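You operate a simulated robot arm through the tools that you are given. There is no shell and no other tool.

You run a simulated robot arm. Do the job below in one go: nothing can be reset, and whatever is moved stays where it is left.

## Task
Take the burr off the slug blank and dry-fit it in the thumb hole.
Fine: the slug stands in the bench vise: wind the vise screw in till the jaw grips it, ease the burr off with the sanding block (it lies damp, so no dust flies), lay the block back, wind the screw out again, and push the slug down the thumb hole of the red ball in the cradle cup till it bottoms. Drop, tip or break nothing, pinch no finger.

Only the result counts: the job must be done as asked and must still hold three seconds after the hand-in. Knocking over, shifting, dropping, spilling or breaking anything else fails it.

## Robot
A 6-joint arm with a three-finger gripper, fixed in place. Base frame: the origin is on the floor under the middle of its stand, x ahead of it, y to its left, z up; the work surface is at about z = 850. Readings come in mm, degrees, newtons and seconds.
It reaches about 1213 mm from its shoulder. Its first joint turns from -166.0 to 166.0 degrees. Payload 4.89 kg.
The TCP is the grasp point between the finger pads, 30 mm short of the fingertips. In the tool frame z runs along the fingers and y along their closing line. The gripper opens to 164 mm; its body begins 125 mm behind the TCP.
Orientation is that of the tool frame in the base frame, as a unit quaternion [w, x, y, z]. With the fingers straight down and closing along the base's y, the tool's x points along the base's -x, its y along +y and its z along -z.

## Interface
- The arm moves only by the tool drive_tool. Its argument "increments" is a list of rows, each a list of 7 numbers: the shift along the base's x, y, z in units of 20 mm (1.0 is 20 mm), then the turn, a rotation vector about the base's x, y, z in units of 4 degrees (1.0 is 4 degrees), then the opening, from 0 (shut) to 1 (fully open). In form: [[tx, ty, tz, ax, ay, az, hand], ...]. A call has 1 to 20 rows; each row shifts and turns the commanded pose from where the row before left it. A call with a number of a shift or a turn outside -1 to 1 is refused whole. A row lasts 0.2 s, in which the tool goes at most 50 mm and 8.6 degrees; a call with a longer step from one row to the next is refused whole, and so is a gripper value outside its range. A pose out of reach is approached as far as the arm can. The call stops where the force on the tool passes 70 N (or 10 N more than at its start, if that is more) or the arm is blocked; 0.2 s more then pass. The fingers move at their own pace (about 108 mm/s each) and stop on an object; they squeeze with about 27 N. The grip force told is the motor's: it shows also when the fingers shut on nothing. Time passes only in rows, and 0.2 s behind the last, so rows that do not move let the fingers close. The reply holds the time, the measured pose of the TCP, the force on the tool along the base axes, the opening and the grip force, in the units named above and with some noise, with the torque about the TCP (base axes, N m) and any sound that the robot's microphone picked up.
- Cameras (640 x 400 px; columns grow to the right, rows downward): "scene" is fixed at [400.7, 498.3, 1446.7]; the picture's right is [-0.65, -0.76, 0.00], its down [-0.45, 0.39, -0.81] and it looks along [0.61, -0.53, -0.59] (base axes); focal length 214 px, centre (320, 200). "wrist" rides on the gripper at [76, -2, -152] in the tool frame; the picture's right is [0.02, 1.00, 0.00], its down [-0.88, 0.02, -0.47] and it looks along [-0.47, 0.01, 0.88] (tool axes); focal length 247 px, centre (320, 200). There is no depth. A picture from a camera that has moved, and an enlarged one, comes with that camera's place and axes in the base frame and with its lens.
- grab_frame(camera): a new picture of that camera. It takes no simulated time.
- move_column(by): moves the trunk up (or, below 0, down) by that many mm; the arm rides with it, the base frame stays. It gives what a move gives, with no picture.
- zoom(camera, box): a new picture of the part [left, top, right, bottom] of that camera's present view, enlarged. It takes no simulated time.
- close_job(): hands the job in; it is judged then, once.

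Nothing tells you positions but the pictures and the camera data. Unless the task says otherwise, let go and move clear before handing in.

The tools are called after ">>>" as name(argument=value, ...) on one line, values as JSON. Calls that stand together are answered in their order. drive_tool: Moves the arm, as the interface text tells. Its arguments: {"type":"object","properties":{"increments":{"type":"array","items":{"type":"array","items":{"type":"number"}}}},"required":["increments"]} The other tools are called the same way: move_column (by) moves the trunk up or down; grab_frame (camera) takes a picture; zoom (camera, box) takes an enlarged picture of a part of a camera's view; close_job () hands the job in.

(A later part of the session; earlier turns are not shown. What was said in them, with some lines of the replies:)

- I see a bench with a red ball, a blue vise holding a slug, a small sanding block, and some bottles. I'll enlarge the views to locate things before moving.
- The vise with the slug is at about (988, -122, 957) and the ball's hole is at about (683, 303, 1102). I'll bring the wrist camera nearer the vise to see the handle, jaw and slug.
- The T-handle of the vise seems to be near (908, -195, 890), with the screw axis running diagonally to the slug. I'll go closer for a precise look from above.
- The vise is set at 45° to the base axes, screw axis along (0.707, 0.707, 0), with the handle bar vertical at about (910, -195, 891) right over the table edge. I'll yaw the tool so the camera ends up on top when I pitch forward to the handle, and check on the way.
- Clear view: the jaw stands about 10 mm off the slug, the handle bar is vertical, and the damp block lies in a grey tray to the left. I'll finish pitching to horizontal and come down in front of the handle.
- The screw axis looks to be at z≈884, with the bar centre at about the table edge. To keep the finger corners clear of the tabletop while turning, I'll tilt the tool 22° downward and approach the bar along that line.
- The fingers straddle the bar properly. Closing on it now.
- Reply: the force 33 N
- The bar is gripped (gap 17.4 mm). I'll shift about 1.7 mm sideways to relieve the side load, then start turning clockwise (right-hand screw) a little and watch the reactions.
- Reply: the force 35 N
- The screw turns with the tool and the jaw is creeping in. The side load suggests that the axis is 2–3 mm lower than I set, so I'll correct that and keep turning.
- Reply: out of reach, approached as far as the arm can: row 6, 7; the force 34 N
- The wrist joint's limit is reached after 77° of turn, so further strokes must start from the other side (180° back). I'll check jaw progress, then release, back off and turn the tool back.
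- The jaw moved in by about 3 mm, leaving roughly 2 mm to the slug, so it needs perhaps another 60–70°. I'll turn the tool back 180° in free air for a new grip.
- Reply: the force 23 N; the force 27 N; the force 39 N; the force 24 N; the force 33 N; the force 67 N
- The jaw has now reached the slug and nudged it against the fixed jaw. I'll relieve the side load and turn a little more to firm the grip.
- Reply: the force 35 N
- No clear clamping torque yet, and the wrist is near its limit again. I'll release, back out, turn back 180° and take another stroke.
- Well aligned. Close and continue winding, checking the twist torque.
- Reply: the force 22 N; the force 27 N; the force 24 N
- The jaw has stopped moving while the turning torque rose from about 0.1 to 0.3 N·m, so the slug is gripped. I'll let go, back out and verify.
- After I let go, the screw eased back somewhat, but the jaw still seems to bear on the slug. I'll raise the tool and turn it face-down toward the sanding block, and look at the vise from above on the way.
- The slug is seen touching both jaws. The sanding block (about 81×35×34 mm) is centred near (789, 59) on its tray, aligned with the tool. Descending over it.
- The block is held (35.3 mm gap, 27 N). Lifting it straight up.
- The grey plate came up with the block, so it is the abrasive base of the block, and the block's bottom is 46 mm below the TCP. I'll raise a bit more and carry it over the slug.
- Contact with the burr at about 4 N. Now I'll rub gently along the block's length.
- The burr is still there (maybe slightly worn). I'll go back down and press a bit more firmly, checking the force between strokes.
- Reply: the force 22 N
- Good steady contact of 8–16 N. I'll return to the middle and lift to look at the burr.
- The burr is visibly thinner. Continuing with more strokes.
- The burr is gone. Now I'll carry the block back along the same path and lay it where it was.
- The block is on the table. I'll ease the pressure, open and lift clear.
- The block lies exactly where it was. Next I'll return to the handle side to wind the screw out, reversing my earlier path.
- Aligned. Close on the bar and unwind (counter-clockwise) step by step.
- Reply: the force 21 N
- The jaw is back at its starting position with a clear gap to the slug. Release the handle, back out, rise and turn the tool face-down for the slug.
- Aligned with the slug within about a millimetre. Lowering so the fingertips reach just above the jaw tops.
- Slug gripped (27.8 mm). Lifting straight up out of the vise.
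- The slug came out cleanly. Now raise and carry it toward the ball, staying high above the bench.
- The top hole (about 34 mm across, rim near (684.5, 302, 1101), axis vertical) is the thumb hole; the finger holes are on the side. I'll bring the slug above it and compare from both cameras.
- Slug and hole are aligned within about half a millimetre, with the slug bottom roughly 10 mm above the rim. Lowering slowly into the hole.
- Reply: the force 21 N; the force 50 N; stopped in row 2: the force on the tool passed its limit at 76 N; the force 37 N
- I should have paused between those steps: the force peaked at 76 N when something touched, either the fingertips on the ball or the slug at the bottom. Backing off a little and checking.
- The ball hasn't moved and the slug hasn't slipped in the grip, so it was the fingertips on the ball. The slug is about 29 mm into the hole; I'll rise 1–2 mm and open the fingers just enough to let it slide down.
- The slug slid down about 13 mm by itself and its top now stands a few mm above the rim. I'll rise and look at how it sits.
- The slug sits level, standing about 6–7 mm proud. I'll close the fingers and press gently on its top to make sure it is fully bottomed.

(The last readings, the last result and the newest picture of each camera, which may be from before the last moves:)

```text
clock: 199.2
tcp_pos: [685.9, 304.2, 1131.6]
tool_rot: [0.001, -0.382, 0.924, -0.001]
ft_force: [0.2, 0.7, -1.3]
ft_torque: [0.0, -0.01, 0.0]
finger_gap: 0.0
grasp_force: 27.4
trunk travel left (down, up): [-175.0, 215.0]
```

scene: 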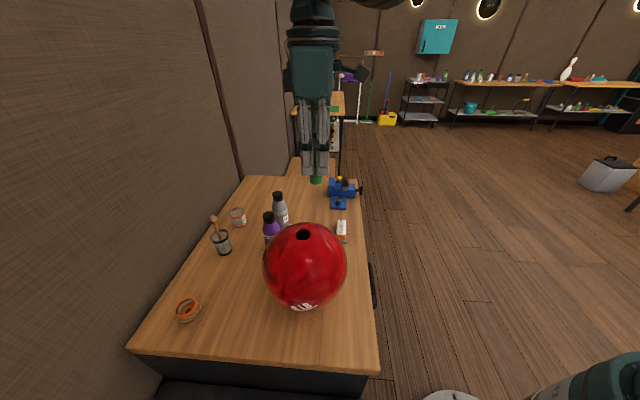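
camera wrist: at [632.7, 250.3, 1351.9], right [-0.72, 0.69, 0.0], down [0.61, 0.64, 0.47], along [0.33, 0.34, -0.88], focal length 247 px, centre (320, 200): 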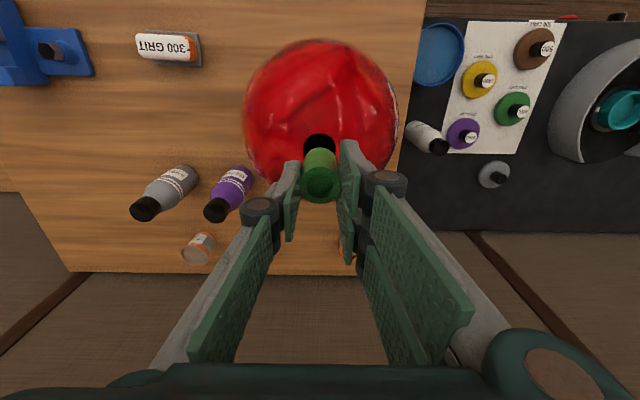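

>>> drive_tool(increments=[[0, 0, -0.05, 0, 0, 0, 0], [0, 0, 0, 0, 0, 0, 0]])

>>> zoom(camera="scene", box=[280, 200, 330, 250])

```text
clock: 199.8
tcp_pos: [685.9, 305.7, 1130.8]
tool_rot: [0.0, -0.382, 0.924, -0.001]
ft_force: [0.8, 0.3, -0.3]
ft_torque: [0.0, -0.01, 0.03]
finger_gap: 0.1
grasp_force: 26.8
trunk travel left (down, up): [-175.0, 215.0]
```

```text
8.00 times, centred on (305, 225) of scene
camera zoom: at [400.7, 498.3, 1446.7], right [-0.65, -0.76, 0.0], down [-0.45, 0.39, -0.81], along [0.61, -0.53, -0.59], focal length 1716 px, centre (440, 0)
```

zoom: 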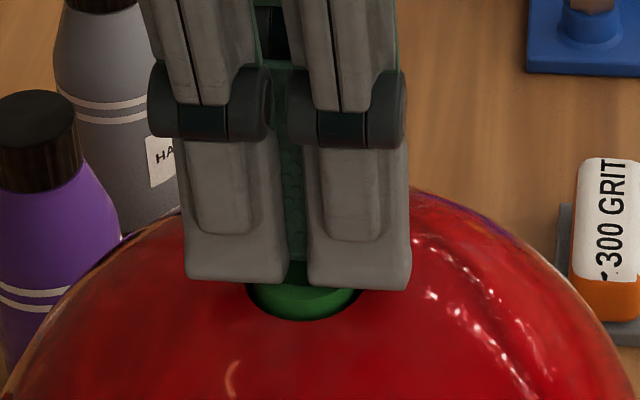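

>>> drive_tool(increments=[[0, 0, -0.05, 0, 0, 0, 0], [0, 0, 0, 0, 0, 0, 0]])

```text
clock: 200.4
tcp_pos: [686.1, 305.0, 1130.6]
tool_rot: [0.0, -0.382, 0.924, -0.001]
ft_force: [-0.3, 1.0, 10.4]
ft_torque: [0.01, 0.04, 0.02]
finger_gap: 5.8
grasp_force: 27.1
trunk travel left (down, up): [-175.0, 215.0]
```

>>> zoom(camera="scene", box=[280, 200, 330, 250])

>>> zoom(camera="wrist", box=[270, 110, 370, 210])

```text
8.00 times, centred on (305, 225) of scene
camera zoom: at [400.7, 498.3, 1446.7], right [-0.65, -0.76, 0.0], down [-0.45, 0.39, -0.81], along [0.61, -0.53, -0.59], focal length 1716 px, centre (440, 0)
```

zoom: 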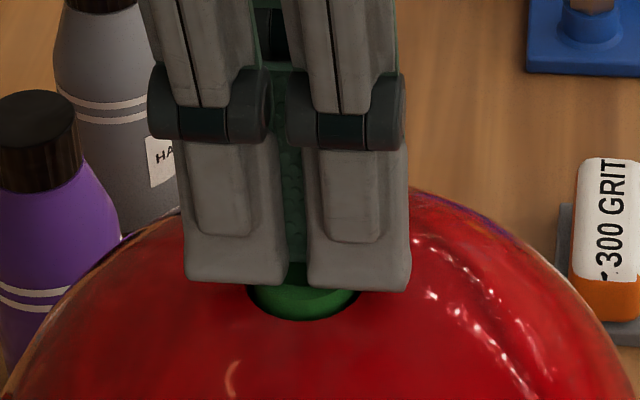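

```text
4.00 times, centred on (320, 160) of wrist
camera zoom: at [632.5, 250.1, 1284.2], right [-0.72, 0.69, 0.0], down [0.61, 0.64, 0.47], along [0.33, 0.34, -0.88], focal length 988 px, centre (320, 360)
```

zoom: 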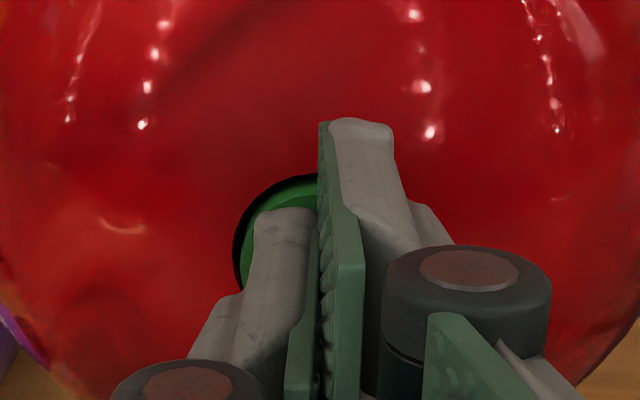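

>>> drive_tool(increments=[[0, 0, -0.03, 0, 0, 0, 0], [0, 0, 0, 0, 0, 0, 0]])

```text
clock: 201.0
tcp_pos: [686.6, 305.8, 1130.2]
tool_rot: [0.0, -0.381, 0.924, -0.001]
ft_force: [-0.2, 1.7, 23.5]
ft_torque: [0.07, 0.02, 0.01]
finger_gap: 5.9
grasp_force: 27.4
trunk travel left (down, up): [-175.0, 215.0]
```

>>> drive_tool(increments=[[0, 0, -0.03, 0, 0, 0, 0], [0, 0, 0, 0, 0, 0, 0]])

>>> zoom(camera="scene", box=[280, 200, 330, 250])

```text
clock: 201.6
tcp_pos: [685.9, 304.1, 1131.0]
tool_rot: [0.0, -0.382, 0.924, -0.001]
ft_force: [3.6, 7.2, 43.4]
ft_torque: [0.29, -0.18, 0.03]
finger_gap: 5.9
grasp_force: 27.0
trunk travel left (down, up): [-175.0, 215.0]
```

```text
8.00 times, centred on (305, 225) of scene
camera zoom: at [400.7, 498.3, 1446.7], right [-0.65, -0.76, 0.0], down [-0.45, 0.39, -0.81], along [0.61, -0.53, -0.59], focal length 1716 px, centre (440, 0)
```

zoom: 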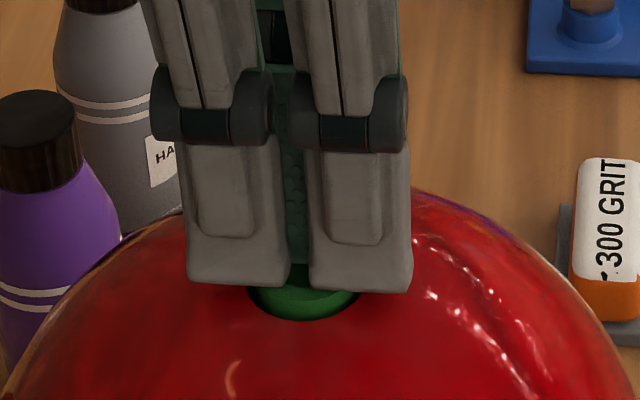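

It resists rigidly (10→23→43 N over about a millimetre), so the slug appears bottomed. I'll lift off and look at its final seat.

>>> drive_tool(increments=[[0, 0, 0.1, 0, 0, 0, 0], [0, 0, 0.3, 0, 0, 0, 0], [0, 0, 0.8, 0, 0, 0, 0], [0, 0, 1, 0, 0, 0, 0], [0, 0, 1, 0, 0, 0, 0]])

>>> zoom(camera="scene", box=[283, 220, 323, 250])

>>> zoom(camera="wrist", box=[270, 110, 370, 210])

```text
clock: 202.8
tcp_pos: [684.9, 303.7, 1192.1]
tool_rot: [0.0, -0.383, 0.924, 0.0]
ft_force: [0.5, 0.0, -0.3]
ft_torque: [-0.04, 0.07, 0.02]
finger_gap: 0.1
grasp_force: 27.3
trunk travel left (down, up): [-175.0, 215.0]
```

```text
13.33 times, centred on (303, 235) of scene
camera zoom: at [400.7, 498.3, 1446.7], right [-0.65, -0.76, 0.0], down [-0.45, 0.39, -0.81], along [0.61, -0.53, -0.59], focal length 2860 px, centre (547, -267)
```

zoom: 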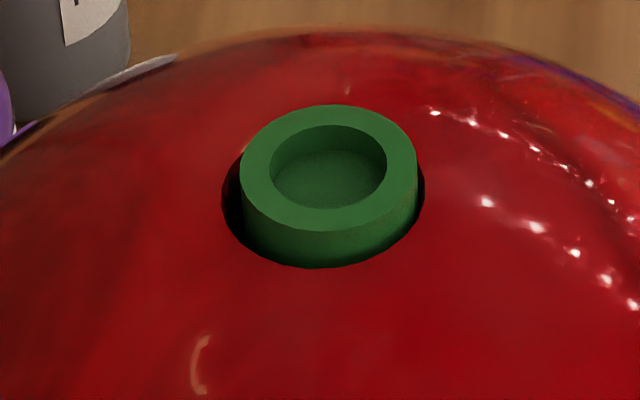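

```text
4.00 times, centred on (320, 160) of wrist
camera zoom: at [632.0, 249.2, 1345.6], right [-0.72, 0.69, 0.0], down [0.61, 0.64, 0.47], along [0.33, 0.34, -0.88], focal length 988 px, centre (320, 360)
```

zoom: 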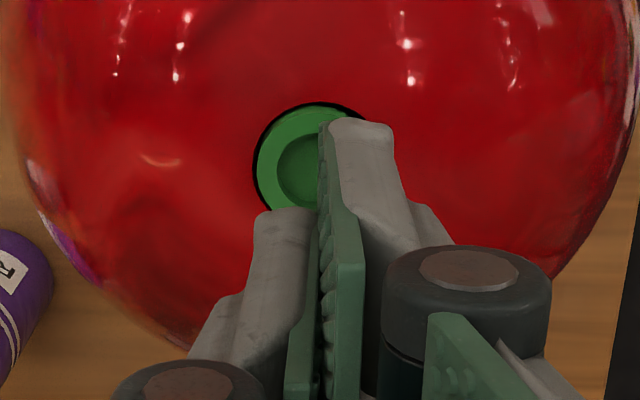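

>>> drive_tool(increments=[[0.03, 0.02, -1, 0, 0, 0, 0], [0, 0, -1, 0, 0, 0, 0], [0, 0, -0.8, 0, 0, 0, 0], [0, 0, -0.2, 0, 0, 0, 0], [0, 0, 0, 0, 0, 0, 0]])

>>> drive_tool(increments=[[0, 0, -0.05, 0, 0, 0, 0], [0, 0, 0, 0, 0, 0, 0]])

```text
clock: 204.0
tcp_pos: [687.7, 304.8, 1133.1]
tool_rot: [0.0, -0.382, 0.924, -0.001]
ft_force: [-0.5, 0.3, 0.2]
ft_torque: [0.0, 0.02, -0.03]
finger_gap: 0.0
grasp_force: 27.8
trunk travel left (down, up): [-175.0, 215.0]
```

```text
clock: 204.6
tcp_pos: [686.2, 306.4, 1132.4]
tool_rot: [0.0, -0.382, 0.924, 0.0]
ft_force: [-0.1, 0.1, 0.1]
ft_torque: [-0.01, 0.0, -0.01]
finger_gap: 0.0
grasp_force: 27.1
trunk travel left (down, up): [-175.0, 215.0]
```

>>> drive_tool(increments=[[0, 0, -0.05, 0, 0, 0, 0], [0, 0, 0, 0, 0, 0, 0]])

```text
clock: 205.2
tcp_pos: [686.2, 304.6, 1130.9]
tool_rot: [0.001, -0.382, 0.924, -0.001]
ft_force: [0.1, 0.2, 2.1]
ft_torque: [0.03, -0.03, -0.04]
finger_gap: 5.9
grasp_force: 27.2
trunk travel left (down, up): [-175.0, 215.0]
```

>>> drive_tool(increments=[[0, 0, -0.05, 0, 0, 0, 0], [0, 0, 0, 0, 0, 0, 0]])

>>> zoom(camera="wrist", box=[270, 110, 370, 210])

```text
clock: 205.8
tcp_pos: [685.0, 305.9, 1131.4]
tool_rot: [0.001, -0.382, 0.924, -0.001]
ft_force: [-0.2, -0.4, 7.8]
ft_torque: [-0.01, 0.03, 0.0]
finger_gap: 6.2
grasp_force: 26.6
trunk travel left (down, up): [-175.0, 215.0]
```

```text
4.00 times, centred on (320, 160) of wrist
camera zoom: at [632.7, 251.0, 1284.2], right [-0.72, 0.69, 0.0], down [0.61, 0.64, 0.47], along [0.33, 0.34, -0.88], focal length 988 px, centre (320, 360)
```

zoom: 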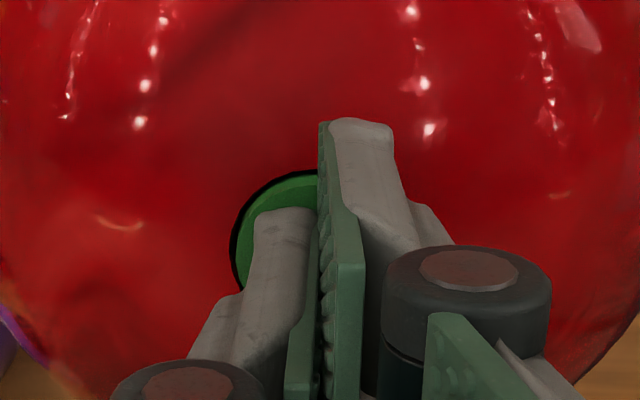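

>>> drive_tool(increments=[[0, 0, -0.05, 0, 0, 0, 0], [0, 0, 0, 0, 0, 0, 0]])

```text
clock: 206.4
tcp_pos: [684.8, 305.4, 1130.8]
tool_rot: [0.0, -0.383, 0.924, -0.001]
ft_force: [3.3, 5.1, 30.1]
ft_torque: [0.17, -0.1, 0.0]
finger_gap: 6.0
grasp_force: 27.1
trunk travel left (down, up): [-175.0, 215.0]
```

>>> drive_tool(increments=[[0, 0, -0.04, 0, 0, 0, 0], [0, 0, 0, 0, 0, 0, 0]])

>>> zoom(camera="scene", box=[280, 200, 330, 250])

```text
clock: 207.0
tcp_pos: [686.6, 305.7, 1129.2]
tool_rot: [0.001, -0.381, 0.925, -0.001]
ft_force: [8.0, 8.5, 49.4]
ft_torque: [0.31, -0.24, -0.02]
finger_gap: 5.9
grasp_force: 27.3
trunk travel left (down, up): [-175.0, 215.0]
```

```text
8.00 times, centred on (305, 225) of scene
camera zoom: at [400.7, 498.3, 1446.7], right [-0.65, -0.76, 0.0], down [-0.45, 0.39, -0.81], along [0.61, -0.53, -0.59], focal length 1716 px, centre (440, 0)
```

zoom: 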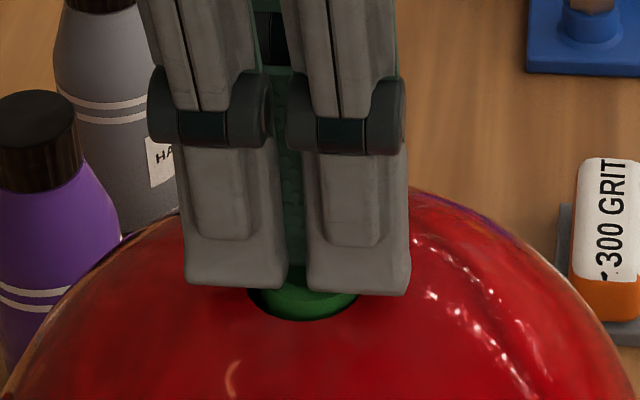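

The slug stays rigid at 50 N and sits level, so it is bottomed. Lifting clear now and opening the hand away from the ball.

>>> drive_tool(increments=[[0, 0, 0.1, 0, 0, 0, 0], [0, 0, 0.4, 0, 0, 0, 0], [0, 0, 1, 0, 0, 0, 0], [0, 0, 1, 0, 0, 0, 0], [0, 0, 1, 0, 0, 0, 0], [0, 0, 1, 0, 0, 0, 0], [0, 0, 1, 0, 0, 0, 0], [0, 0, 1, 0, 0, 0, 0], [0, -1, 0.5, 0, 0, 0, 0.3], [0, -1, 0.5, 0, 0, 0, 0.5], [0, -1, 0.5, 0, 0, 0, 0.5], [0, -1, 0.5, 0, 0, 0, 0.5], [0, -1, 0.5, 0, 0, 0, 0.5]])

>>> grab_frame(camera="scene")

>>> zoom(camera="scene", box=[283, 220, 323, 250])

>>> grab_frame(camera="wrist")

```text
clock: 209.8
tcp_pos: [686.5, 204.6, 1307.7]
tool_rot: [-0.001, -0.383, 0.924, -0.001]
ft_force: [0.8, 1.0, -0.3]
ft_torque: [-0.16, -0.01, 0.02]
finger_gap: 82.1
grasp_force: 0.0
trunk travel left (down, up): [-175.0, 215.0]
```

```text
taken
```

scene: 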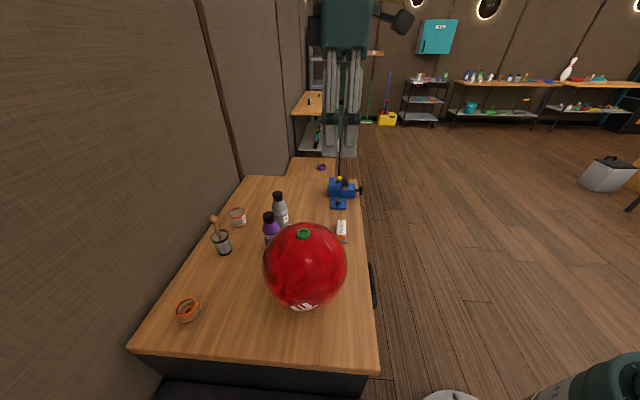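

```text
13.33 times, centred on (303, 235) of scene
camera zoom: at [400.7, 498.3, 1446.7], right [-0.65, -0.76, 0.0], down [-0.45, 0.39, -0.81], along [0.61, -0.53, -0.59], focal length 2860 px, centre (547, -267)
```

zoom: 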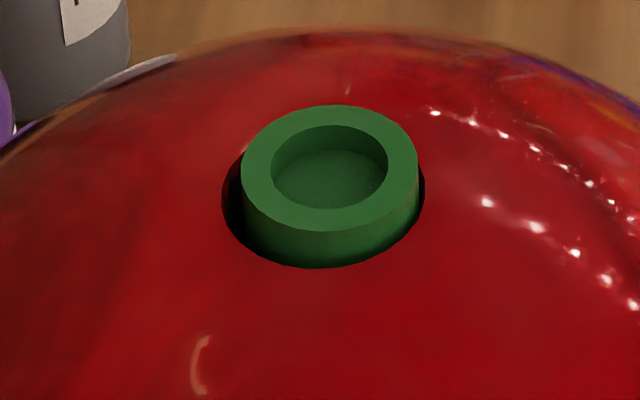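

```text
taken
camera wrist: at [632.6, 149.5, 1461.3], right [-0.72, 0.69, 0.0], down [0.61, 0.64, 0.47], along [0.33, 0.34, -0.88], focal length 247 px, centre (320, 200)
```

wrist: 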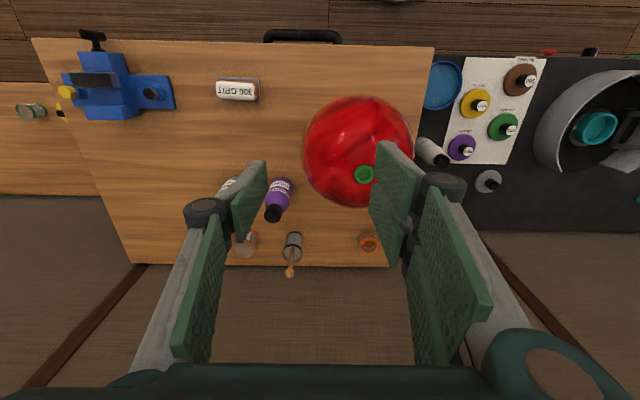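

The slug sits level in the thumb hole and didn't move under the push. The block, bottles, ball and vise look just as they did at the start, and the hand is clear. Handing in.

>>> close_job()

```text
The job is handed in.
```

The job is done and handed in: the burr is off the slug, and the slug is dry-fitted in the thumb hole of the red ball.

- **Vise:** I wound the screw in until the jaw held the slug. When I let go of the handle the screw eased back a little, but the jaw stayed against the slug through the sanding. Afterwards I wound the screw out, and the jaw is back where it started.
- **Burr:** A few light strokes with the damp block, mostly under 17 N, took it off. The scene camera showed a clean rim afterwards.
- **Block:** It is back in its original spot.
- **Slug:** I lowered it about 29 mm into the hole and opened the fingers, and it slid down the last 13 mm or so by itself. I then pressed on its top with up to 50 N and it did not move, so I take it as bottomed. It sits level and stands about 5 mm above the rim.

One push went too far: on the way in, the fingertips met the ball and the force peaked at 76 N before the arm stopped. The ball did not move, and I saw no damage in the pictures.

Nothing else on the bench looks moved compared with the start, and the hand is clear of the ball.
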